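You operate a simulated robot arm through the tools that you are given. There is no shell and no other tool. Be economical: measure what you need, move in short steps, check, and stop when the job is done.

Carry out the task below with a simulated robot arm. There is one attempt and no reset: what you move stays moved.

TASK
Fetch the bands tin and set it on top of the grey tissue pack. Then take the red socks and put it in the yellow tub.

It is judged by the outcome, as a careful person would: the job done as asked, and still so three seconds after it is handed in. It fails if anything else is knocked over, pushed out of place, dropped, spilled or broken.

THE ROBOT
A 7-joint arm with a two-finger parallel gripper, fixed in place. Base frame: the origin is at the foot of the arm, x ahead of it, y to its left, z up; the work surface is at about z = 800. Lengths are in mm, angles in rad, forces in N, time in s.
With the tool pointing down near the work surface it reaches from about 300 to 700 mm from the base axis. Its first joint turns from -1.152 to 1.152 rad. Payload 1.57 kg.
Tool frame: the origin (TCP) lies between the finger pads and is the grasp point; the fingertips stand 30 mm ahead of it; z points along the fingers, y is the line along which they close. The gripper opens to 110 mm. The fingers are 24 mm wide and 12 mm thick; the gripper's body (48 by 112 mm) begins 78 mm behind the TCP.
Orientation is that of the tool frame in the base frame, as a unit quaternion [x, y, z, w]. With the fingers straight down and closing along the base's y, the tool's x points along the base's -x, its y along +y and its z along -z.

THE INTERFACE
- The arm moves only by the tool play_rows. Its argument "series" is a list of rows, each a list of 3 entries, a list of its own where there are three numbers: the closure, from 0 (fully open) to 1 (shut), then the shift along the base's x, y, z in units of 300 mm (1.0 is 300 mm), then the turn, a rotation vector about the base's x, y, z in units of 180 degrees (1.0 is 180 degrees). In form: [[jaw, [x, y, z], [rx, ry, rz]], ...]. A call has 1 to 20 rows; each row is the pose to reach, as a shift and turn from the pose commanded when the call began. A call with a number of a shift or a turn outside -1 to 1 is refused whole. A row lasts 0.2 s, in which the tool goes at most 50 mm and 0.15 rad; a call with a longer step from one row to the next is refused whole, and so is a gripper value outside its range. A pose out of reach is approached as far as the arm can. The call stops where the force on the tool passes 40 N (or 10 N more than at its start, if that is more) or the arm is blocked; 0.2 s more then pass. The fingers move at their own pace (about 108 mm/s each) and stop on an object; they squeeze with about 22 N. The grip force told is the motor's: it shows also when the fingers shut on nothing. Time passes only in rows, and 0.2 s behind the last, so rows that repeat a pose let the fingers close. It gives the time, the measured TCP pose, the force on the tool (base axes), the opening and the grip force at its end, in the units of the frame above (readings bear some noise).
- Cameras (640 x 400 px; columns grow to the right, rows downward): "scene" is fixed at [176, -399.4, 1410.6]; the picture's right is [0.68, -0.74, 0.00], its down [-0.38, -0.35, -0.85] and it looks along [0.63, 0.58, -0.52] (base axes); focal length 333 px, centre (320, 200). "wrist" rides on the gripper at [-36, 0, -80] in the tool frame; the picture's right is [0.00, -1.00, 0.00], its down [0.97, 0.00, -0.24] and it looks along [0.24, 0.00, 0.97] (tool axes); focal length 218 px, centre (320, 200).
- snapshot(camera): a new picture of that camera. No time passes.
- point_at(camera, pixels): for up to 12 pixels [column, row] of the newest picture of that camera ("zoom" is the newest enlarged one), the place [x, y, z] in the base frame of the surface seen there, good to about 3 mm. No time passes.
- enlarge(camera, box): a new picture of the part [left, top, right, bottom] of that camera's present view, enlarged. No time passes.
- close_job(): hands the job in; it is judged then, once.

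Work in short steps. Measure before you move; look again where a grasp or a placing could have gone wrong, and mend it. You have 80 turns and 46 pictures in all, the two below and enlarged ones among them. Open the gripper and draw the arm clear of the work before you hand the job in, unless the task says otherwise; then end with one line.

The tools are called after "Call:" by a JSON object that holds its "method" and its "body". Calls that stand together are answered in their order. play_rows: Moves the arm, as the interface text tells. Its arguments: {"type":"object","properties":{"series":{"type":"array","items":{"type":"array"}}},"required":["series"]} The other tools are called the same way: snapshot (camera) takes a picture; point_at (camera, pixels) gives the place of the surface under pixels of a picture; enlarge (camera, box) takes an enlarged picture of a part of a camera's view; close_job () hands the job in.

At the start:

```text
clock: 0.0
ee_pos: [344.5, -1.6, 1182.1]
ee_rot: [0.0, 1.0, 0.0, 0.0]
force: [0.5, -0.1, -0.4]
width: 109.9
grasp_force: 0.1
```

scene: 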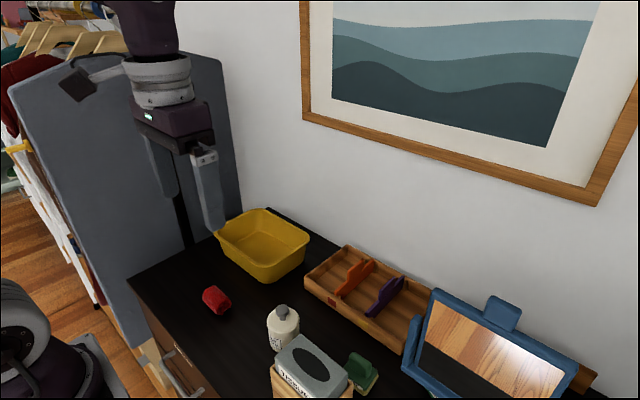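
wrist: 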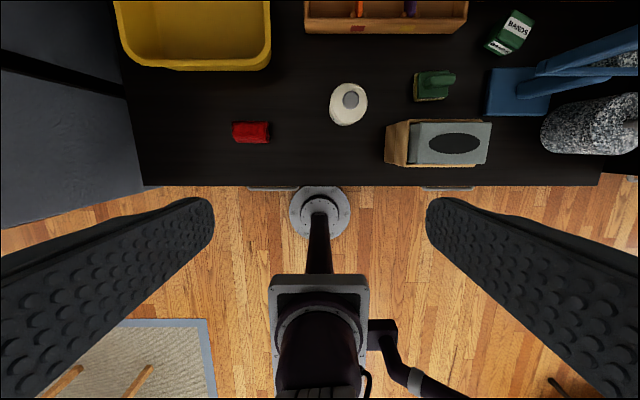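

The wrist view shows the bands tin at about (511,33), the tissue pack at (450,143), the red socks at (251,132) and the tub at (195,35). I'll measure them.

Call:
{"method": "point_at", "body": {"camera": "wrist", "pixels": [[517, 22], [500, 46], [488, 50], [530, 35], [410, 125], [490, 125], [450, 145], [488, 162], [251, 125], [237, 132], [267, 132], [195, 35]]}}

Call:
{"method": "enlarge", "body": {"camera": "wrist", "box": [370, 0, 640, 169]}}

Call:
{"method": "enlarge", "body": {"camera": "scene", "box": [180, 200, 500, 400]}}

```text
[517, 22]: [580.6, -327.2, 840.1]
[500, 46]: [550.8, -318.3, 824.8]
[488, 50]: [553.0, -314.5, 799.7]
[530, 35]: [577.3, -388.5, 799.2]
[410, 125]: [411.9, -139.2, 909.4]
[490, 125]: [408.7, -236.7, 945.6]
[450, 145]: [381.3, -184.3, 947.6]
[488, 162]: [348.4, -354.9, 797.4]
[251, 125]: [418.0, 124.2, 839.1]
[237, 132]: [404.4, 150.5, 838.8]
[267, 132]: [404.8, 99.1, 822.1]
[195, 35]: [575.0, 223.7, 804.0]
```

```text
2.37 times, centred on (505, 84) of wrist
```

zoom: 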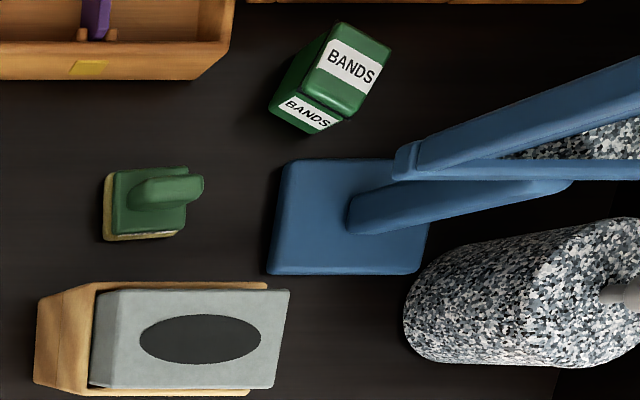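

```text
2.00 times, centred on (340, 300) of scene
```

zoom: 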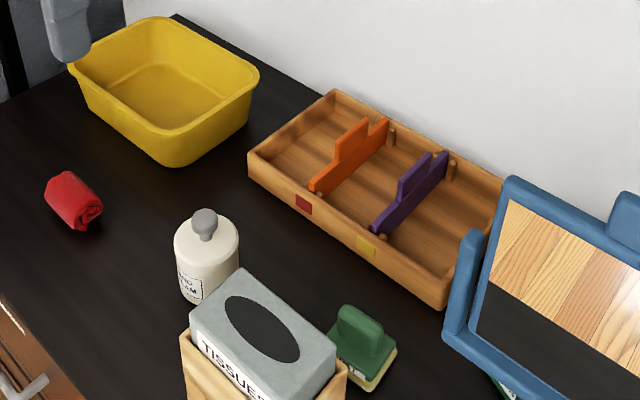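

I'll measure the tin's corners, the tissue pack's top, and the blue stand next to the tin in more detail.

Call:
{"method": "enlarge", "body": {"camera": "wrist", "box": [470, 0, 570, 62]}}

Call:
{"method": "point_at", "body": {"camera": "wrist", "pixels": [[513, 11], [533, 19], [522, 38], [504, 32], [536, 80], [575, 60], [625, 32], [550, 70], [620, 71], [540, 93], [490, 110], [545, 113]]}}

Call:
{"method": "point_at", "body": {"camera": "wrist", "pixels": [[415, 125], [413, 160], [483, 161], [489, 125], [399, 125], [398, 160], [449, 121], [435, 75], [350, 100], [415, 32], [466, 10], [540, 60]]}}

```text
6.40 times, centred on (520, 31) of wrist
```

zoom: 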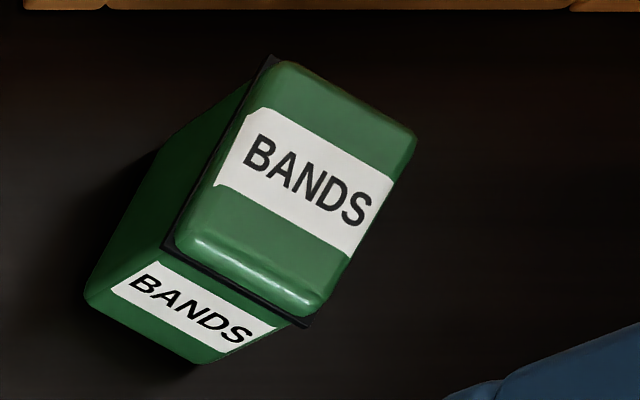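

```text
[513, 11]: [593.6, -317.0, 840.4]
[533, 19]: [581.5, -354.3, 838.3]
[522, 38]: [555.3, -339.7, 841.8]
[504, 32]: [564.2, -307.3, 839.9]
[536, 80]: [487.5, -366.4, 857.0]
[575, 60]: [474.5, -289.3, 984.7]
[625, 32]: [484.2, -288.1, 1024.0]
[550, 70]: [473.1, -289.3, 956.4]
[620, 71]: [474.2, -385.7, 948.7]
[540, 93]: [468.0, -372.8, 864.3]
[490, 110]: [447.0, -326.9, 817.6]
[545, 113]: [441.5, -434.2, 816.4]
```

```text
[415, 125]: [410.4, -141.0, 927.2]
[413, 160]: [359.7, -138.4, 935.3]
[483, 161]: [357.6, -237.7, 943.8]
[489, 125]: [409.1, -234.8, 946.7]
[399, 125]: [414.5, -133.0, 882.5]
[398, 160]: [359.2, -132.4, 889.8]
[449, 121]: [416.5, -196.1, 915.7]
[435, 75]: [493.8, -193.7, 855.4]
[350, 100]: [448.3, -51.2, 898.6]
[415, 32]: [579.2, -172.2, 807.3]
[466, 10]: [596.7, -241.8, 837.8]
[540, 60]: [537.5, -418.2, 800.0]
```

The tin's centre is near (574,-330), its top is at z≈840 and it is about 41×35. I need the blue stand's extent and height, and the arm's wrist shape, to check clearance.

Call:
{"method": "point_at", "body": {"camera": "scene", "pixels": [[436, 293], [500, 325], [502, 300], [515, 305], [570, 365], [410, 345], [420, 360], [430, 330], [480, 360], [575, 380], [490, 318], [412, 330]]}}

Call:
{"method": "point_at", "body": {"camera": "scene", "pixels": [[210, 110], [140, 130], [165, 110], [160, 95], [155, 70], [185, 70], [130, 65], [150, 20], [170, 40], [125, 30], [205, 155], [215, 225]]}}

Call:
{"method": "enlarge", "body": {"camera": "scene", "box": [380, 260, 604, 400]}}

```text
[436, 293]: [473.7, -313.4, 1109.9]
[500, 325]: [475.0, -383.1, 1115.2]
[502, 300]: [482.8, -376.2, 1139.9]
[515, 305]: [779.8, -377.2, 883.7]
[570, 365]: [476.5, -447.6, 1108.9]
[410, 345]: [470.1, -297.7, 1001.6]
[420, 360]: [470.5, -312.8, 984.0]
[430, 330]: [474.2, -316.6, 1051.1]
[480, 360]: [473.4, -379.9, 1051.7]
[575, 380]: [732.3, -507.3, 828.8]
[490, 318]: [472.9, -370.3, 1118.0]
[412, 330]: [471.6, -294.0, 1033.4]
```

```text
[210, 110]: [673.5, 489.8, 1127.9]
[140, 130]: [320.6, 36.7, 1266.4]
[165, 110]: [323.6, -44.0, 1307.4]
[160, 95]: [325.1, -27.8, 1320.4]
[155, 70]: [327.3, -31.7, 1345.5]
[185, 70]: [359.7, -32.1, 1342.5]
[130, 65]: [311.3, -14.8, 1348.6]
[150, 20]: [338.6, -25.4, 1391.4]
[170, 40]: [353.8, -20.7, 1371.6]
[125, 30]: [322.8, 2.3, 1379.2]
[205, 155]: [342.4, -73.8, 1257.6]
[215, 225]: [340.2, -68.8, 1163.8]
```

```text
2.86 times, centred on (492, 330) of scene
```

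zoom: 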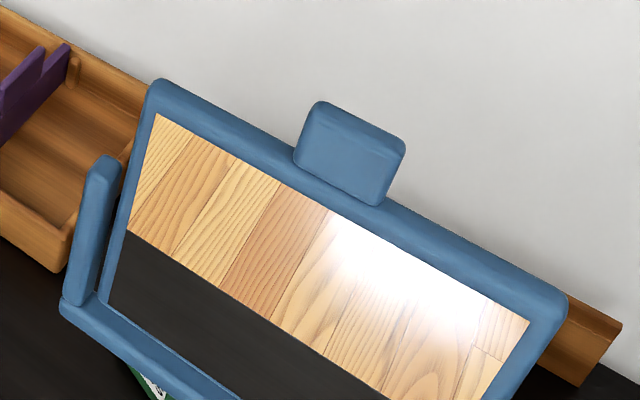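

The mirror stand rises to z≈1115 at x≈475–490, y<-289, right where the forearm would pass in a straight-down grasp. I'll yaw the tool to match the tin (closing axis about -20°) and lean the hand toward +y, starting with a high translate and yaw.

Call:
{"method": "play_rows", "body": {"series": [[0, [0.0595, -0.0452, -0.007], [0, 0, -0.044]], [0, [0.119, -0.0904, -0.014], [0, 0, -0.088]], [0, [0.1785, -0.1356, -0.021], [0, 0, -0.132]], [0, [0.238, -0.181, -0.028], [0, 0, -0.176]], [0, [0.2975, -0.226, -0.035], [0, 0, -0.22]], [0, [0.357, -0.271, -0.042], [0, 0, -0.264]], [0, [0.4165, -0.316, -0.05], [0, 0, -0.308]], [0, [0.476, -0.362, -0.057], [0, 0, -0.352]], [0, [0.5355, -0.407, -0.064], [0, 0, -0.396]], [0, [0.595, -0.452, -0.071], [0, 0, -0.44]], [0, [0.6545, -0.497, -0.078], [0, 0, -0.484]], [0, [0.714, -0.542, -0.085], [0, 0, -0.528]], [0, [0.7735, -0.588, -0.092], [0, 0, -0.572]], [0, [0.833, -0.633, -0.1], [0, 0, -0.616]], [0, [0.833, -0.633, -0.1], [0, 0, -0.616]]]}}

Call:
{"method": "snapshot", "body": {"camera": "scene"}}

Call:
{"method": "snapshot", "body": {"camera": "wrist"}}

```text
clock: 3.2
ee_pos: [594.6, -192.2, 1150.4]
ee_rot: [0.825, 0.566, 0.001, -0.001]
force: [0.8, -0.1, -0.6]
width: 110.1
grasp_force: 0.0
out of reach, approached as far as the arm can: row 14
```

```text
39 pictures are left
```

scene: 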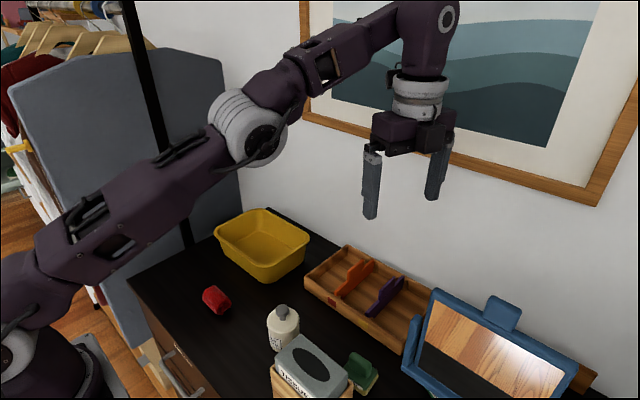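

```text
38 pictures are left
```

wrist: 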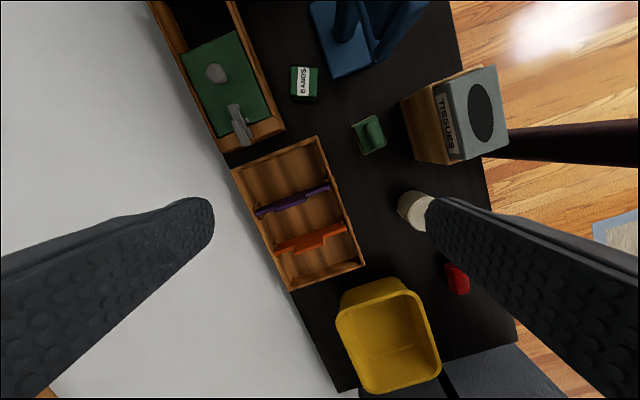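

Yaw now lines up with the tin at (305,83). There is a second tray behind it, so I'll measure the surroundings.

Call:
{"method": "enlarge", "body": {"camera": "wrist", "box": [200, 0, 440, 150]}}

Call:
{"method": "point_at", "body": {"camera": "wrist", "pixels": [[292, 67], [317, 67], [317, 95], [293, 95], [283, 128], [258, 60], [238, 0], [290, 205], [322, 140], [237, 168], [372, 75], [325, 60]]}}

```text
2.67 times, centred on (320, 75) of wrist
```

zoom: 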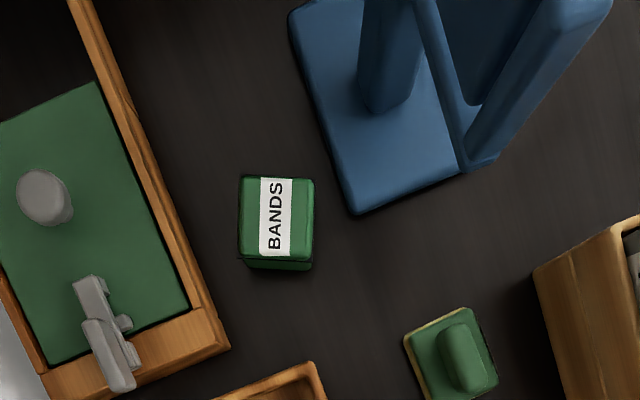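

```text
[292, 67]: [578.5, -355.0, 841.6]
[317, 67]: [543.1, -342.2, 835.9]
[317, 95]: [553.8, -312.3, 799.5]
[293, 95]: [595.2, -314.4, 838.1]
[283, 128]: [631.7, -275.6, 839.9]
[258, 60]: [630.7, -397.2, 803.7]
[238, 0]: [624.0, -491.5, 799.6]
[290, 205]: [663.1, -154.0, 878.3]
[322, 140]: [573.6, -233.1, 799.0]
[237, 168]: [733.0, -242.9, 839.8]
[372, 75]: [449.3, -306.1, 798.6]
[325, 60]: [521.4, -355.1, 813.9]
```

I'll check the tin's top centre and edges in the enlarged picture, and the heights of the grey clip and the purple divider.

Call:
{"method": "point_at", "body": {"camera": "zoom", "pixels": [[277, 218], [245, 218], [308, 218], [277, 182], [277, 254], [95, 285], [125, 370], [100, 330], [180, 260], [225, 340], [130, 110], [320, 150]]}}

Call:
{"method": "point_at", "body": {"camera": "wrist", "pixels": [[270, 208], [293, 200], [325, 187], [300, 240], [215, 73]]}}

```text
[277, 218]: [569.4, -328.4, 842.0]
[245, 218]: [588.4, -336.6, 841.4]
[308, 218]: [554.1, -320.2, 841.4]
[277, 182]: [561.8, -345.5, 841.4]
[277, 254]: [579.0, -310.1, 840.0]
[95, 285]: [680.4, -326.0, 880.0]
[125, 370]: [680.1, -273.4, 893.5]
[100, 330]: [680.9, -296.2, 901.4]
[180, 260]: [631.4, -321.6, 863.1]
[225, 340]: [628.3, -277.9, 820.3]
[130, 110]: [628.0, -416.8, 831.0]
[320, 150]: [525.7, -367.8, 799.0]
```

```text
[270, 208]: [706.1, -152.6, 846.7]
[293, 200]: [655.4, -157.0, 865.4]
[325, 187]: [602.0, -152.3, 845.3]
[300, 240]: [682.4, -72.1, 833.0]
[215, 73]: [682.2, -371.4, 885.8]
```

The tin's centre is about (571,-328) and the back tray's wall is at x≈628. I'll lean the hand 30° and descend to a pre-grasp at about (594,-265,942) with the fingers about 60 mm apart.

Call:
{"method": "play_rows", "body": {"series": [[0.45, [0, -0.03, -0.0875], [-0.03, 0.011, 0]], [0.45, [0, -0.06, -0.175], [-0.06, 0.022, 0]], [0.45, [0, -0.09, -0.2625], [-0.09, 0.033, 0]], [0.45, [0, -0.12, -0.35], [-0.12, 0.044, 0]], [0.45, [0, -0.15, -0.4375], [-0.14, 0.051, 0]], [0.45, [0, -0.18, -0.525], [-0.157, 0.057, 0]], [0.45, [0, -0.21, -0.6125], [-0.157, 0.057, 0]], [0.45, [0, -0.243, -0.7], [-0.157, 0.057, 0]], [0.45, [0, -0.243, -0.7], [-0.157, 0.057, 0]]]}}

Call:
{"method": "snapshot", "body": {"camera": "scene"}}

Call:
{"method": "snapshot", "body": {"camera": "wrist"}}

```text
clock: 5.2
ee_pos: [594.8, -265.0, 940.2]
ee_rot: [0.795, 0.549, -0.211, 0.152]
force: [0.3, -0.2, 0.2]
width: 60.5
grasp_force: 0.2
```

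```text
36 pictures are left
```

scene: 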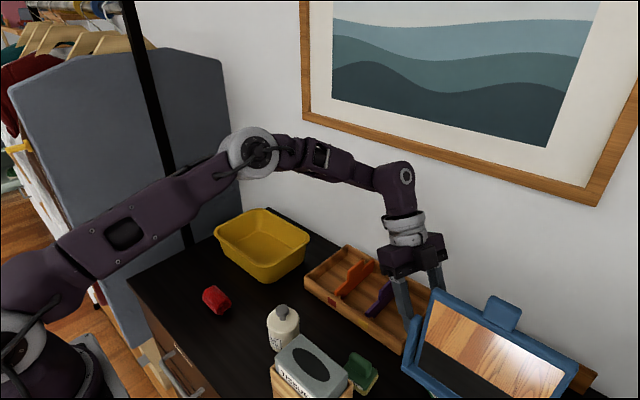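

```text
35 pictures are left
```

wrist: 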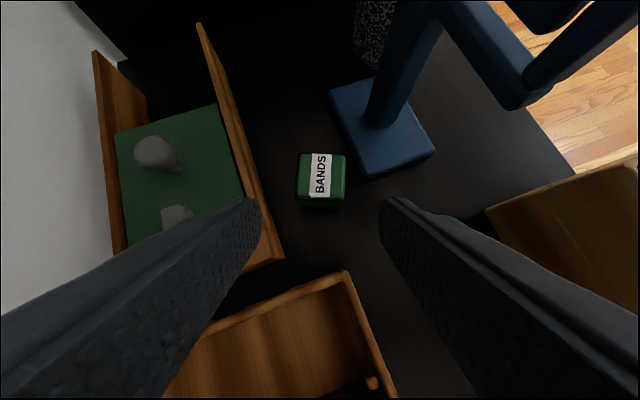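

The tin is centred between the fingers (column 320). I'll move in along the tool axis to (573.5,-321.5,838), and then close.

Call:
{"method": "play_rows", "body": {"series": [[0.45, [-0.012, -0.031, -0.057], [0, 0, 0]], [0.45, [-0.024, -0.063, -0.114], [0, 0, 0]], [0.45, [-0.036, -0.094, -0.17], [0, 0, 0]], [0.45, [-0.048, -0.126, -0.227], [0, 0, 0]], [0.45, [-0.06, -0.157, -0.284], [0, 0, 0]], [0.45, [-0.071, -0.188, -0.341], [0, 0, 0]], [0.45, [-0.071, -0.188, -0.341], [0, 0, 0]]]}}

Call:
{"method": "snapshot", "body": {"camera": "wrist"}}

```text
clock: 6.8
ee_pos: [573.5, -321.2, 838.6]
ee_rot: [0.795, 0.548, -0.211, 0.151]
force: [-0.5, 0.6, 0.3]
width: 60.5
grasp_force: 0.1
```

```text
34 pictures are left
```

wrist: 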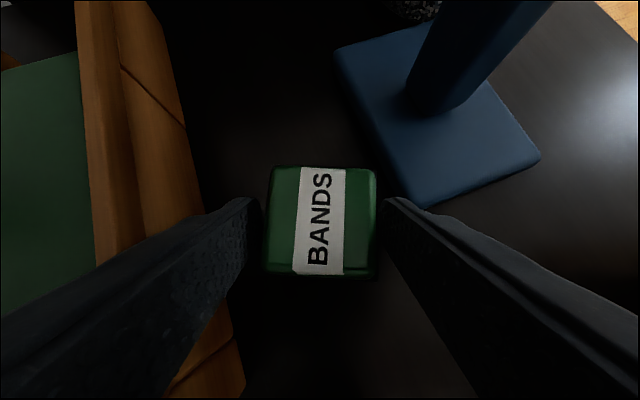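

The tin sits centred between the fingers, so I'll close and lift slightly back along the tool axis.

Call:
{"method": "play_rows", "body": {"series": [[0.8, [0, 0, 0], [0, 0, 0]], [1, [0, 0, 0], [0, 0, 0]], [1, [0, 0, 0], [0, 0, 0]], [1, [0, 0, 0], [0, 0, 0]], [1, [0, 0, 0.02], [0, 0, 0]], [1, [0, 0, 0.06], [0, 0, 0]], [1, [0, 0, 0.1], [0, 0, 0]], [1, [0, 0, 0.1], [0, 0, 0]]]}}

Call:
{"method": "snapshot", "body": {"camera": "wrist"}}

```text
clock: 8.6
ee_pos: [572.6, -318.9, 868.6]
ee_rot: [0.795, 0.548, -0.212, 0.15]
force: [-0.3, 0.0, -0.5]
width: 45.0
grasp_force: 22.1
```

```text
33 pictures are left
```

wrist: 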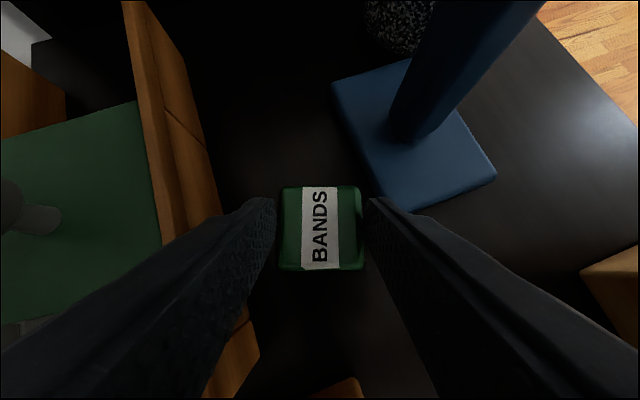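

Grip reads 22 N at 45 mm, but the tin looks smaller than before. I'll check its height to see if it lifted.

Call:
{"method": "point_at", "body": {"camera": "wrist", "pixels": [[320, 200], [320, 230], [320, 260], [285, 230], [358, 230]]}}

Call:
{"method": "enlarge", "body": {"camera": "wrist", "box": [220, 160, 420, 285]}}

```text
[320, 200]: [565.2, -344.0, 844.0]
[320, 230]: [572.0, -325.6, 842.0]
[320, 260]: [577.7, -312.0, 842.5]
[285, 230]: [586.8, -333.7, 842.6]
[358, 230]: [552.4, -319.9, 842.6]
```

```text
3.20 times, centred on (320, 222) of wrist
```

zoom: 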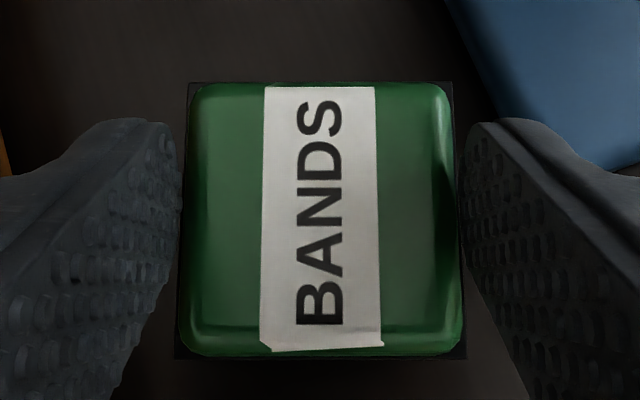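

The tin stayed on the table: the fingers slipped off its rim, and its top is still at z 842. I'll reopen, go a bit deeper and more centred, close, and lift just a few mm to read the force.

Call:
{"method": "play_rows", "body": {"series": [[0.45, [0, 0, 0], [0, 0, 0]], [0.45, [0, 0, 0], [0, 0, 0]], [0.45, [-0.004, -0.006, -0.06], [0, 0, 0]], [0.45, [-0.008, -0.012, -0.114], [0, 0, 0]], [0.45, [-0.008, -0.012, -0.114], [0, 0, 0]], [1, [-0.008, -0.012, -0.114], [0, 0, 0]], [1, [-0.008, -0.012, -0.114], [0, 0, 0]], [1, [-0.008, -0.012, -0.114], [0, 0, 0]], [1, [-0.008, -0.012, -0.114], [0, 0, 0]], [1, [-0.008, -0.012, -0.114], [0, 0, 0]]]}}

Call:
{"method": "snapshot", "body": {"camera": "wrist"}}

```text
clock: 10.8
ee_pos: [570.9, -324.3, 833.9]
ee_rot: [0.795, 0.548, -0.212, 0.151]
force: [0.4, -1.0, 0.4]
width: 45.2
grasp_force: 21.5
```

```text
31 pictures are left
```

wrist: 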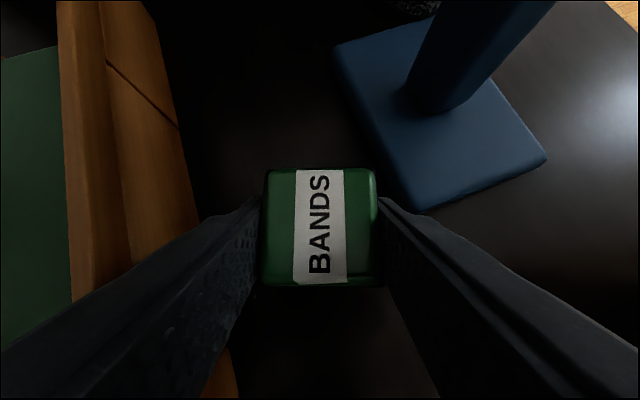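

It's gripped at 45 mm and deeper on the body. I'll lift slowly by 6 mm.

Call:
{"method": "play_rows", "body": {"series": [[1, [0, 0, 0.005], [0, 0, 0]], [1, [0, 0, 0.01], [0, 0, 0]], [1, [0, 0, 0.015], [0, 0, 0]], [1, [0, 0, 0.02], [0, 0, 0]]]}}

Call:
{"method": "enlarge", "body": {"camera": "wrist", "box": [220, 140, 420, 305]}}

Call:
{"method": "point_at", "body": {"camera": "zoom", "pixels": [[320, 150], [320, 250], [320, 350]]}}

```text
clock: 11.8
ee_pos: [571.4, -324.7, 841.4]
ee_rot: [0.795, 0.548, -0.211, 0.151]
force: [0.3, -0.4, -1.1]
width: 45.5
grasp_force: 22.7
```

```text
2.42 times, centred on (320, 222) of wrist
```

zoom: 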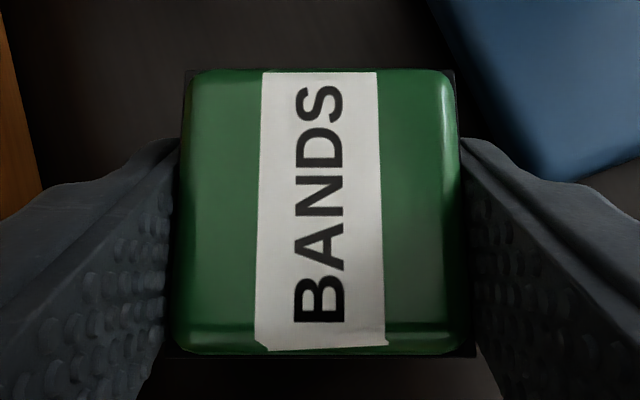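

```text
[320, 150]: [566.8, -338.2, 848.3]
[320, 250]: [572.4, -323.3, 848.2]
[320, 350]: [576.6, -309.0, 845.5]
```

The tin's top went from 842 to 848, so it is lifting this time. I'll keep going slowly and check again.

Call:
{"method": "play_rows", "body": {"series": [[1, [0, 0, 0.02], [0, 0, 0]], [1, [0, 0, 0.04], [0, 0, 0]], [1, [0, 0, 0.06], [0, 0, 0]], [1, [0, 0, 0.08], [0, 0, 0]], [1, [0, 0, 0.1], [0, 0, 0]], [1, [0, 0, 0.12], [0, 0, 0]], [1, [0, 0, 0.14], [0, 0, 0]], [1, [0, 0, 0.16], [0, 0, 0]]]}}

Call:
{"method": "snapshot", "body": {"camera": "wrist"}}

Call:
{"method": "point_at", "body": {"camera": "wrist", "pixels": [[320, 190], [320, 220], [320, 260]]}}

```text
clock: 13.6
ee_pos: [571.0, -325.2, 887.5]
ee_rot: [0.795, 0.548, -0.211, 0.151]
force: [0.5, -0.7, -1.1]
width: 45.6
grasp_force: 22.1
```

```text
29 pictures are left
```

wrist: 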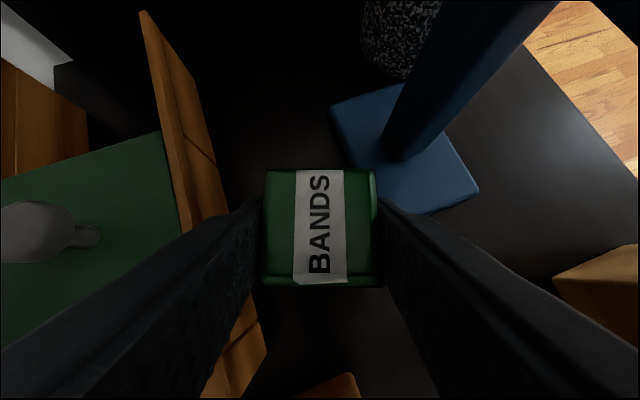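

```text
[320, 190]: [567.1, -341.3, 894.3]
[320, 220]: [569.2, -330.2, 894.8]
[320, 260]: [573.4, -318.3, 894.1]
```

The tin is held firmly (top at 894, TCP 887.5, so its bottom is 35 mm below the TCP). I'll withdraw up and toward +y, clear of the mirror.

Call:
{"method": "play_rows", "body": {"series": [[1, [0.013, 0.035, 0.063], [0, 0, 0]], [1, [0.026, 0.07, 0.126], [0, 0, 0]], [1, [0.039, 0.105, 0.19], [0, 0, 0]], [1, [0.052, 0.14, 0.253], [0, 0, 0]], [1, [0.065, 0.175, 0.317], [0, 0, 0]], [1, [0.078, 0.21, 0.38], [0, 0, 0]], [1, [0.091, 0.245, 0.443], [0, 0, 0]], [1, [0.104, 0.28, 0.507], [0, 0, 0]], [1, [0.117, 0.315, 0.57], [0, 0, 0]], [1, [0.13, 0.35, 0.633], [0, 0, 0]], [1, [0.13, 0.35, 0.633], [0, 0, 0]]]}}

Call:
{"method": "enlarge", "body": {"camera": "scene", "box": [250, 310, 394, 400]}}

Call:
{"method": "point_at", "body": {"camera": "zoom", "pixels": [[120, 180], [215, 125], [420, 300], [345, 365], [270, 240], [330, 220], [230, 270], [300, 310], [240, 170], [180, 210], [400, 370]]}}

```text
clock: 16.0
ee_pos: [610.3, -219.1, 1080.7]
ee_rot: [0.795, 0.548, -0.212, 0.151]
force: [-0.1, 0.0, -0.7]
width: 45.2
grasp_force: 21.9
```

```text
4.44 times, centred on (322, 355) of scene
```

zoom: 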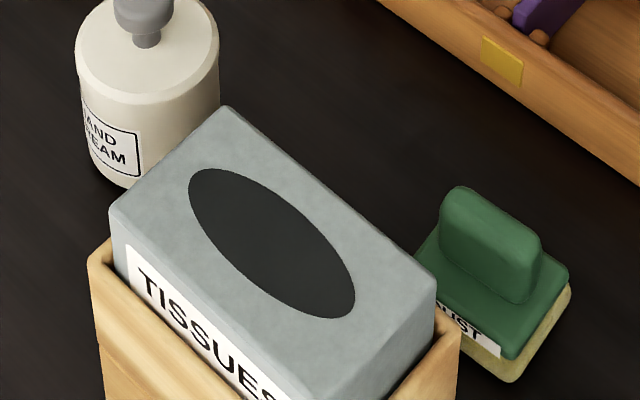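

```text
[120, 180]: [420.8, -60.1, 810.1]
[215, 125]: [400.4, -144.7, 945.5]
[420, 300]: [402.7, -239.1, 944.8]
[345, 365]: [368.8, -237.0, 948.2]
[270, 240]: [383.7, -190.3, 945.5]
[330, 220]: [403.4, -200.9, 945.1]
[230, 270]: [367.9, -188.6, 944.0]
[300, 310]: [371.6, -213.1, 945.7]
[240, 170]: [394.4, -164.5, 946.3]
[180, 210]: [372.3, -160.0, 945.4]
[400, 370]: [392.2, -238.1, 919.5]
```

The tissue pack's top is at z≈945.5, centred at about (384,-190) and aligned with the axes. I'll carry the tin over it and yaw +20.7° to square it, stopping at TCP z≈1040.

Call:
{"method": "play_rows", "body": {"series": [[1, [-0.063, 0.009, -0.01], [0, 0, 0.0096]], [1, [-0.126, 0.019, -0.02], [0, 0, 0.019]], [1, [-0.188, 0.028, -0.03], [0, 0, 0.029]], [1, [-0.251, 0.038, -0.04], [0, 0, 0.038]], [1, [-0.314, 0.047, -0.05], [0, 0, 0.048]], [1, [-0.377, 0.057, -0.06], [0, 0, 0.058]], [1, [-0.44, 0.066, -0.07], [0, 0, 0.067]], [1, [-0.503, 0.075, -0.08], [0, 0, 0.077]], [1, [-0.566, 0.085, -0.09], [0, 0, 0.086]], [1, [-0.628, 0.094, -0.1], [0, 0, 0.096]], [1, [-0.691, 0.104, -0.115], [0, 0, 0.105]], [1, [-0.754, 0.113, -0.13], [0, 0, 0.115]], [1, [-0.754, 0.113, -0.13], [0, 0, 0.115]]]}}

Call:
{"method": "snapshot", "body": {"camera": "wrist"}}

Call:
{"method": "enlarge", "body": {"camera": "scene", "box": [180, 200, 500, 400]}}

Call:
{"method": "point_at", "body": {"camera": "wrist", "pixels": [[320, 175], [320, 230], [320, 280], [270, 230], [370, 230]]}}

```text
clock: 18.8
ee_pos: [383.1, -186.8, 1037.9]
ee_rot: [0.684, 0.682, -0.18, 0.186]
force: [-0.2, 0.1, -0.6]
width: 45.7
grasp_force: 21.3
```

```text
27 pictures are left
```

wrist: 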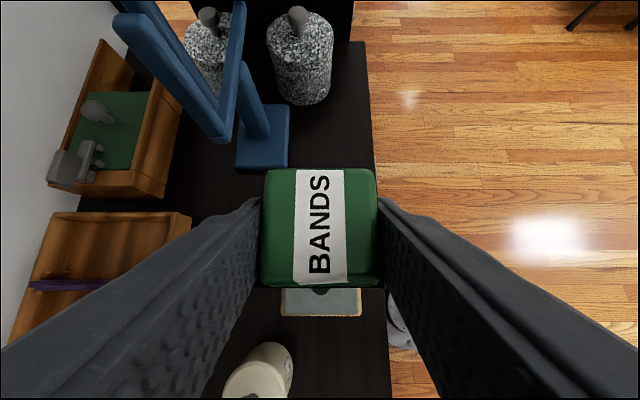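

```text
2.00 times, centred on (340, 300) of scene
```

zoom: 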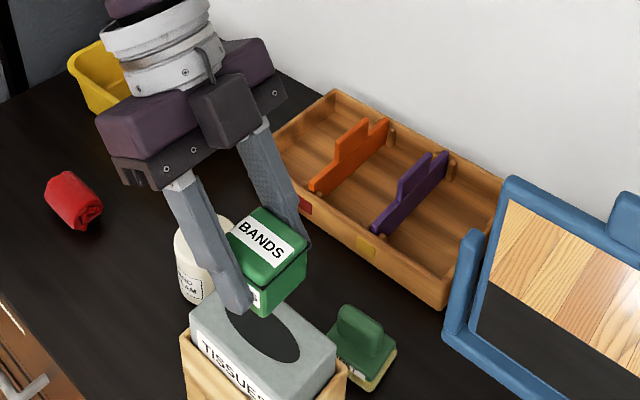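

```text
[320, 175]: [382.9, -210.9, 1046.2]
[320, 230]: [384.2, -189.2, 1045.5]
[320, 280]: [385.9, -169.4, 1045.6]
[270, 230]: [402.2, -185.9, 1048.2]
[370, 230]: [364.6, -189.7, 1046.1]
```

The tin is centred over the pack with its top at 1046 and its bottom at about 1004, so it has 58 mm to go. I'll lower it, slowing at the end.

Call:
{"method": "play_rows", "body": {"series": [[1, [0, 0, -0.05], [0, 0, 0]], [1, [0, 0, -0.1], [0, 0, 0]], [1, [0, 0, -0.14], [0, 0, 0]], [1, [0, 0, -0.165], [0, 0, 0]], [1, [0, 0, -0.18], [0, 0, 0]], [1, [0, 0, -0.187], [0, 0, 0]], [1, [0, 0, -0.191], [0, 0, 0]], [1, [0, 0, -0.191], [0, 0, 0]]]}}

Call:
{"method": "enlarge", "body": {"camera": "scene", "box": [250, 290, 394, 380]}}

```text
clock: 20.6
ee_pos: [383.1, -186.3, 982.1]
ee_rot: [0.684, 0.682, -0.181, 0.186]
force: [-0.3, 0.1, 0.2]
width: 45.5
grasp_force: 21.9
```

```text
4.44 times, centred on (322, 335) of scene
```

zoom: 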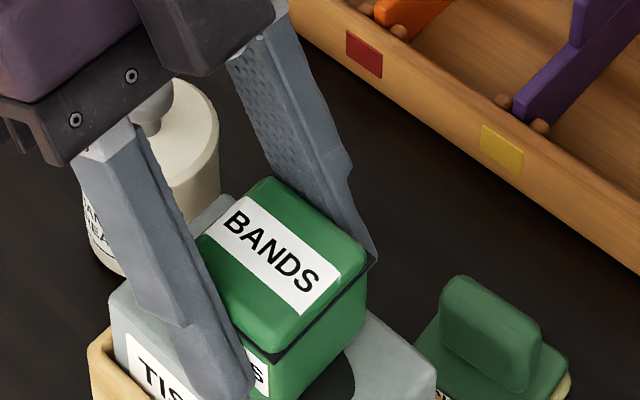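

Almost in contact. I'll lower another 2 mm and read the force.

Call:
{"method": "play_rows", "body": {"series": [[1, [0, 0, -0.002], [0, 0, 0]], [1, [0, 0, -0.004], [0, 0, 0]], [1, [0, 0, -0.006], [0, 0, 0]]]}}

Call:
{"method": "point_at", "body": {"camera": "scene", "pixels": [[310, 346]]}}

```text
clock: 21.4
ee_pos: [383.5, -185.5, 980.3]
ee_rot: [0.684, 0.682, -0.181, 0.186]
force: [0.4, -0.6, -1.2]
width: 45.6
grasp_force: 22.0
```

```text
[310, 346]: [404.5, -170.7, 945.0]
```

The force is ambiguous, so I'll check the tin's top height in the wrist view.

Call:
{"method": "snapshot", "body": {"camera": "wrist"}}

Call:
{"method": "point_at", "body": {"camera": "wrist", "pixels": [[320, 180], [320, 200], [320, 220], [320, 240], [320, 260], [280, 220], [360, 220], [280, 250], [360, 250], [290, 180], [350, 180], [320, 270]]}}

```text
24 pictures are left
```

wrist: 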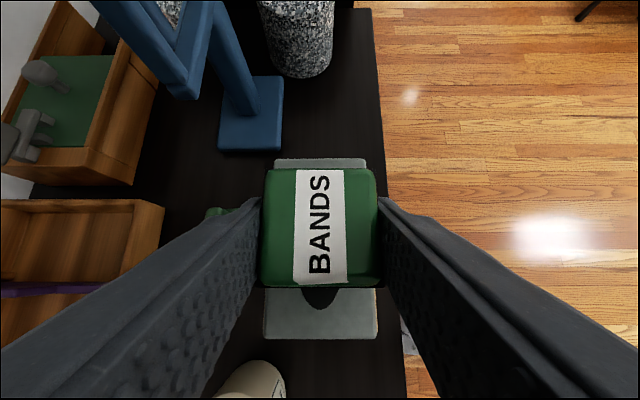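

```text
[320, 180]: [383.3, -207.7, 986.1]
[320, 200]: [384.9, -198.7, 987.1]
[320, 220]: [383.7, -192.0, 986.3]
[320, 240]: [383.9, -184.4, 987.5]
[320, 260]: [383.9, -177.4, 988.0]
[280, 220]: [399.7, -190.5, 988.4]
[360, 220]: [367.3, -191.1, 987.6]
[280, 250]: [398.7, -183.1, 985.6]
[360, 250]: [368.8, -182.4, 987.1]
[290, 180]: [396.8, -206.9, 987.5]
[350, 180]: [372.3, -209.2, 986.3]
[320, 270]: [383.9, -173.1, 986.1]
```

The top is at about 987, which matches resting on the pack (945.5+42). I'll open gently and back away along the tool axis.

Call:
{"method": "play_rows", "body": {"series": [[0.56, [0, 0, 0], [0, 0, 0]], [0.45, [0, 0, 0], [0, 0, 0]], [0.4, [0, 0, 0], [0, 0, 0]], [0.4, [0, 0.02, 0.035], [0, 0, 0]], [0.4, [0, 0.07, 0.12], [0, 0, 0]], [0.4, [0, 0.13, 0.225], [0, 0, 0]], [0.4, [0, 0.19, 0.33], [0, 0, 0]], [0.4, [0, 0.25, 0.433], [0, 0, 0]]]}}

Call:
{"method": "snapshot", "body": {"camera": "wrist"}}

Call:
{"method": "enlarge", "body": {"camera": "scene", "box": [180, 200, 500, 400]}}

```text
clock: 23.2
ee_pos: [386.5, -110.5, 1112.2]
ee_rot: [0.684, 0.682, -0.18, 0.186]
force: [0.1, 0.0, -0.6]
width: 66.2
grasp_force: 0.1
```

```text
23 pictures are left
```

wrist: 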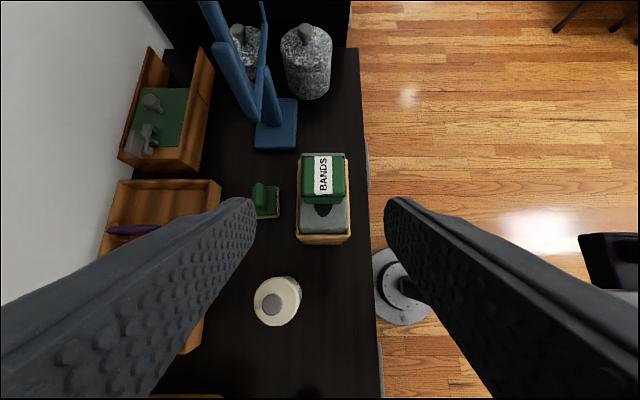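

```text
2.00 times, centred on (340, 300) of scene
```

zoom: 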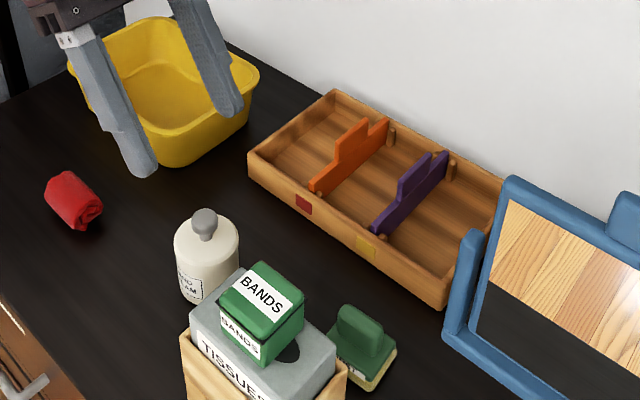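

The tin is standing on the pack. I'll check that it's centred and level.

Call:
{"method": "point_at", "body": {"camera": "wrist", "pixels": [[306, 160], [340, 160], [323, 177], [306, 192], [341, 192], [323, 215], [303, 225], [345, 225]]}}

Call:
{"method": "enlarge", "body": {"camera": "scene", "box": [250, 310, 394, 400]}}

Call:
{"method": "point_at", "body": {"camera": "scene", "pixels": [[218, 290], [208, 300], [228, 298], [215, 310], [205, 290], [228, 310]]}}

```text
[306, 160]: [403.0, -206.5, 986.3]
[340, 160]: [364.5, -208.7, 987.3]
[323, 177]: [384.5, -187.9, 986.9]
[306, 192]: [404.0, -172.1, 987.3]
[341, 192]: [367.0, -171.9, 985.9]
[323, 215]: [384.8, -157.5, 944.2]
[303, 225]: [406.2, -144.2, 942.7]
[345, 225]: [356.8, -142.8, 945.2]
```

```text
4.44 times, centred on (322, 355) of scene
```

zoom: 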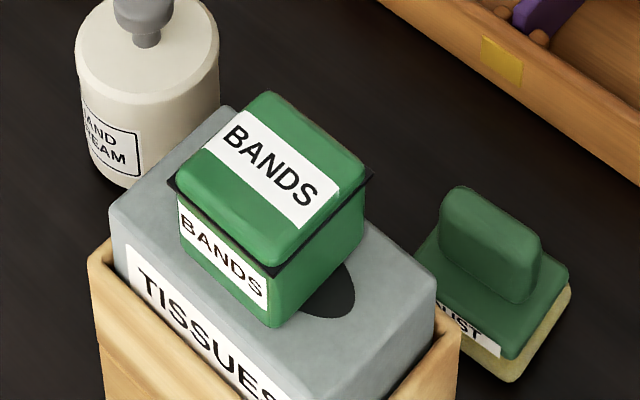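

```text
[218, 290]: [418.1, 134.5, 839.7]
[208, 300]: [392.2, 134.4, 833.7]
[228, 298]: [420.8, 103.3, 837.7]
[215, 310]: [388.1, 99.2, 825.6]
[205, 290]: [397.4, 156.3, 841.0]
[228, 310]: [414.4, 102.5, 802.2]
```

The tin is centred at (384.5,-189), level at 987. Next are the red socks, a roll along y centred near (404,127) with top z≈840. I'll straighten the tool and go above them with the fingers closing along x.

Call:
{"method": "play_rows", "body": {"series": [[0.27, [0.005, 0.066, 0], [0.033, 0, 0]], [0.27, [0.01, 0.132, -0.02], [0.066, 0, 0]], [0.27, [0.015, 0.198, -0.04], [0.1, 0, 0]], [0.27, [0.02, 0.264, -0.08], [0.133, 0, 0]], [0.27, [0.025, 0.33, -0.12], [0.1667, 0, 0]], [0.27, [0.03, 0.396, -0.16], [0.1667, 0, 0]], [0.27, [0.035, 0.462, -0.2], [0.1667, 0, 0]], [0.27, [0.04, 0.528, -0.25], [0.1667, 0, 0]], [0.27, [0.045, 0.594, -0.3], [0.1667, 0, 0]], [0.27, [0.05, 0.66, -0.34], [0.1667, 0, 0]], [0.27, [0.055, 0.726, -0.39], [0.1667, 0, 0]], [0.27, [0.06, 0.79, -0.433], [0.1667, 0, 0]], [0.27, [0.06, 0.79, -0.433], [0.1667, 0, 0]]]}}

Call:
{"method": "snapshot", "body": {"camera": "wrist"}}

Call:
{"method": "snapshot", "body": {"camera": "scene"}}

```text
clock: 26.0
ee_pos: [402.7, 126.3, 977.9]
ee_rot: [0.709, 0.705, 0.002, 0.003]
force: [0.0, 0.8, -0.6]
width: 80.2
grasp_force: 0.0
```

```text
20 pictures are left
```

wrist: 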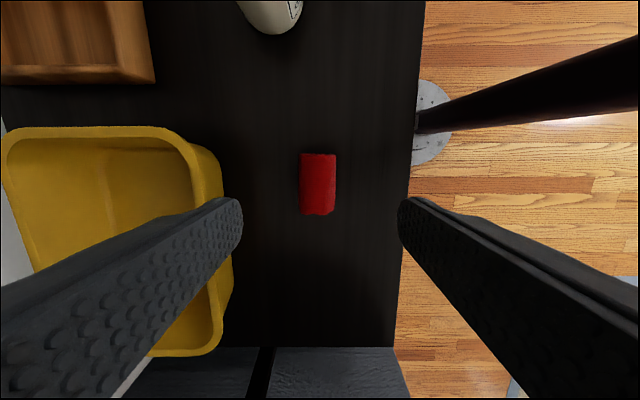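

```text
19 pictures are left
```

scene: 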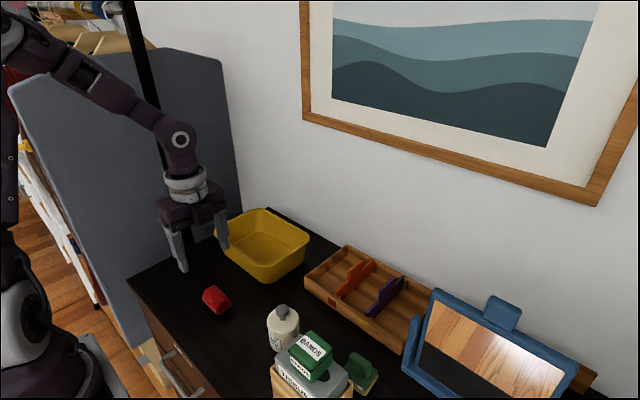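

The socks are at wrist (318,184). I'll measure them and the tub rim and floor.

Call:
{"method": "point_at", "body": {"camera": "wrist", "pixels": [[318, 156], [318, 184], [318, 211], [302, 184], [335, 184], [130, 128], [10, 135], [218, 170], [225, 300], [215, 345], [100, 180], [205, 150]]}}

Call:
{"method": "point_at", "body": {"camera": "scene", "pixels": [[216, 234], [262, 212], [309, 238], [265, 268], [245, 240], [265, 245], [240, 262]]}}

```text
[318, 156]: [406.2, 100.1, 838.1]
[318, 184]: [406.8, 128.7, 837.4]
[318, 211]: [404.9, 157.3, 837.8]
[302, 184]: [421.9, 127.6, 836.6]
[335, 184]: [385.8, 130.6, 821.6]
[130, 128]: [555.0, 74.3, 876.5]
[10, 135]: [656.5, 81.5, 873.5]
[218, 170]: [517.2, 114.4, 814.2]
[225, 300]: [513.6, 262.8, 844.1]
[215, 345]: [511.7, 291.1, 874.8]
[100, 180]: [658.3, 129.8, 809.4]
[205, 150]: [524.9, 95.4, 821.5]
```

```text
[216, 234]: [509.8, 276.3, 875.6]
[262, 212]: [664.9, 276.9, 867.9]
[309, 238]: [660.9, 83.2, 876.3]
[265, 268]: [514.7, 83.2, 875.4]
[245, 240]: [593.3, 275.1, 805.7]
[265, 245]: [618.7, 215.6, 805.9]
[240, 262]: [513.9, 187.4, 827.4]
```

I'll descend to the socks (404,128,833), close and lift.

Call:
{"method": "play_rows", "body": {"series": [[0.27, [0.004, 0.005, -0.1], [0, 0, 0]], [0.27, [0.004, 0.005, -0.2], [0, 0, 0]], [0.27, [0.004, 0.005, -0.3], [0, 0, 0]], [0.27, [0.004, 0.005, -0.38], [0, 0, 0]], [0.27, [0.004, 0.005, -0.45], [0, 0, 0]], [0.27, [0.004, 0.005, -0.482], [0, 0, 0]], [0.27, [0.004, 0.005, -0.482], [0, 0, 0]], [1, [0.004, 0.005, -0.482], [0, 0, 0]], [1, [0.004, 0.005, -0.482], [0, 0, 0]], [1, [0.004, 0.005, -0.482], [0, 0, 0]], [1, [0.004, 0.005, -0.482], [0, 0, 0]], [1, [0.004, 0.005, -0.47], [0, 0, 0]], [1, [0.004, 0.005, -0.44], [0, 0, 0]], [1, [0.004, 0.005, -0.4], [0, 0, 0]], [1, [0.004, 0.005, -0.4], [0, 0, 0]]]}}

Call:
{"method": "snapshot", "body": {"camera": "wrist"}}

Call:
{"method": "point_at", "body": {"camera": "wrist", "pixels": [[320, 190], [320, 210], [320, 230]]}}

```text
clock: 29.2
ee_pos: [404.7, 127.9, 861.6]
ee_rot: [0.709, 0.705, 0.002, 0.003]
force: [1.2, -0.5, 0.4]
width: 48.4
grasp_force: 21.8
```

```text
18 pictures are left
```

wrist: 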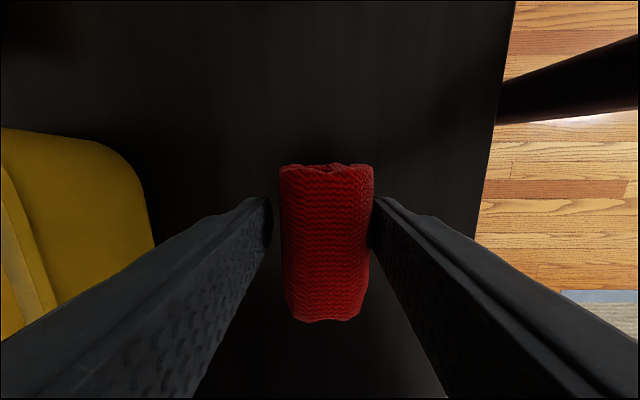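

```text
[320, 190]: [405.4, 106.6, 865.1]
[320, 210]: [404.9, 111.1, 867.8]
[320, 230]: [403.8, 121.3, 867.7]
```

The socks are lifted (top at 868). I'll raise them and carry them over the tub centre (587,184).

Call:
{"method": "play_rows", "body": {"series": [[1, [0, 0, 0.06], [0, 0, 0]], [1, [0, 0, 0.13], [0, 0, 0]], [1, [0, 0, 0.2], [0, 0, 0]], [1, [0, 0, 0.28], [0, 0, 0]], [1, [0, 0, 0.35], [0, 0, 0]], [1, [0.07, 0.02, 0.37], [0, 0, 0]], [1, [0.14, 0.045, 0.37], [0, 0, 0]], [1, [0.22, 0.07, 0.37], [0, 0, 0]], [1, [0.3, 0.09, 0.37], [0, 0, 0]], [1, [0.38, 0.12, 0.37], [0, 0, 0]], [1, [0.46, 0.145, 0.37], [0, 0, 0]], [1, [0.54, 0.17, 0.37], [0, 0, 0]], [1, [0.608, 0.187, 0.37], [0, 0, 0]], [1, [0.608, 0.187, 0.37], [0, 0, 0]]]}}

Call:
{"method": "snapshot", "body": {"camera": "wrist"}}

Call:
{"method": "snapshot", "body": {"camera": "scene"}}

```text
clock: 32.2
ee_pos: [586.3, 183.5, 971.8]
ee_rot: [0.708, 0.706, 0.002, 0.002]
force: [0.2, 0.3, 1.1]
width: 47.9
grasp_force: 22.5
```

```text
17 pictures are left
```

wrist: 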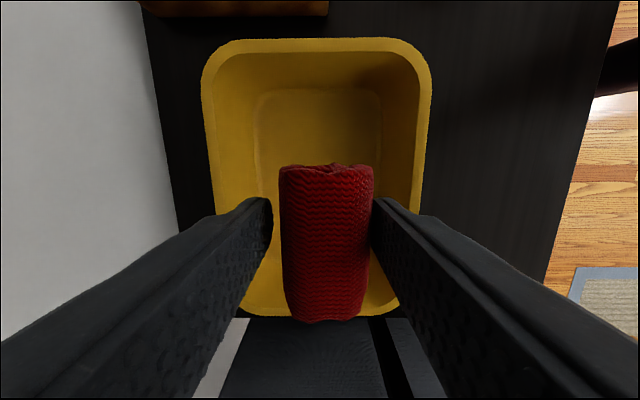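

```text
16 pictures are left
```

scene: 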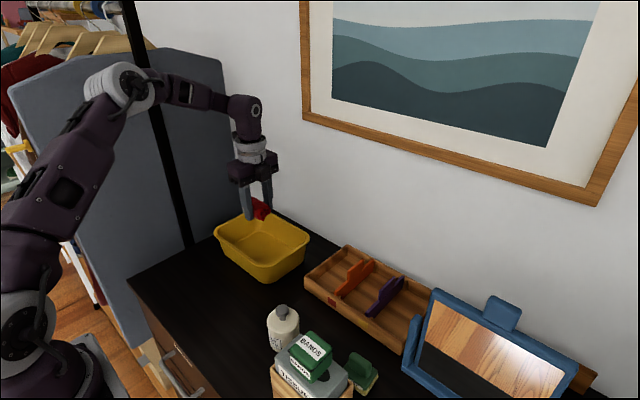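

It's held over the tub. I'll lower it to just above the floor, open modestly, and withdraw straight up.

Call:
{"method": "play_rows", "body": {"series": [[1, [0, 0, -0.1], [0, 0, 0]], [1, [0, 0, -0.2], [0, 0, 0]], [1, [0, 0, -0.3], [0, 0, 0]], [1, [0, 0, -0.37], [0, 0, 0]], [1, [0, 0, -0.41], [0, 0, 0]], [1, [0, 0, -0.427], [0, 0, 0]], [1, [0, 0, -0.427], [0, 0, 0]], [0.45, [0, 0, -0.427], [0, 0, 0]], [0.38, [0, 0, -0.427], [0, 0, 0]], [0.38, [0, 0, -0.427], [0, 0, 0]], [0.38, [0, 0, -0.37], [0, 0, 0]], [0.38, [0, 0, -0.27], [0, 0, 0]], [0.38, [0, 0, -0.14], [0, 0, 0]], [0.38, [0, 0, 0], [0, 0, 0]], [0.38, [0, 0, 0.15], [0, 0, 0]], [0.38, [0, 0, 0.3], [0, 0, 0]], [0.38, [0, 0, 0.45], [0, 0, 0]]]}}

Call:
{"method": "snapshot", "body": {"camera": "wrist"}}

Call:
{"method": "snapshot", "body": {"camera": "scene"}}

```text
clock: 35.8
ee_pos: [587.5, 183.2, 1111.4]
ee_rot: [0.709, 0.705, 0.001, 0.003]
force: [-0.4, 0.0, -0.4]
width: 68.2
grasp_force: 0.0
```

```text
15 pictures are left
```

wrist: 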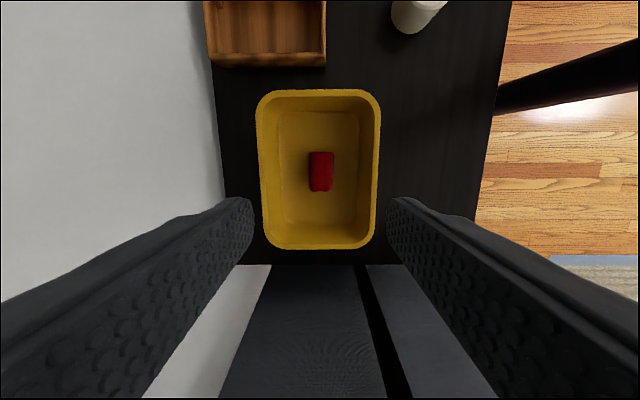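

```text
14 pictures are left
```

scene: 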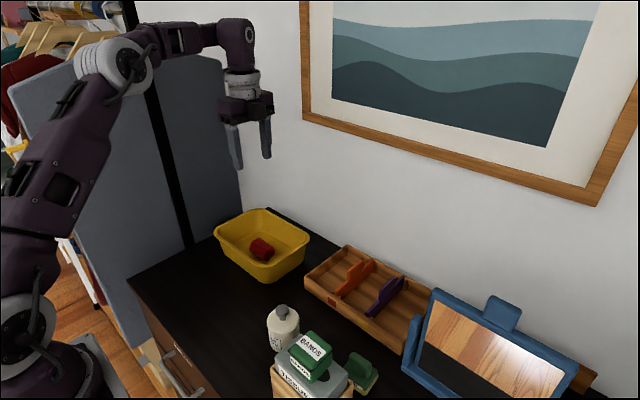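

The socks lie in the tub, the tin stands on the tissue pack, nothing else has moved, and the arm is clear. I'll open the gripper fully and hand in.

Call:
{"method": "play_rows", "body": {"series": [[0, [0, 0, 0.05], [0, 0, 0]], [0, [0, 0, 0.05], [0, 0, 0]]]}}

Call:
{"method": "close_job", "body": {}}

```text
clock: 36.4
ee_pos: [585.9, 183.9, 1125.3]
ee_rot: [0.709, 0.705, 0.002, 0.004]
force: [-0.5, -0.1, -0.8]
width: 110.1
grasp_force: 0.0
```

```text
The job is handed in.
```

The bands tin is on top of the grey tissue pack and the red socks are in the yellow tub; the job is handed in with the gripper open and the arm clear.
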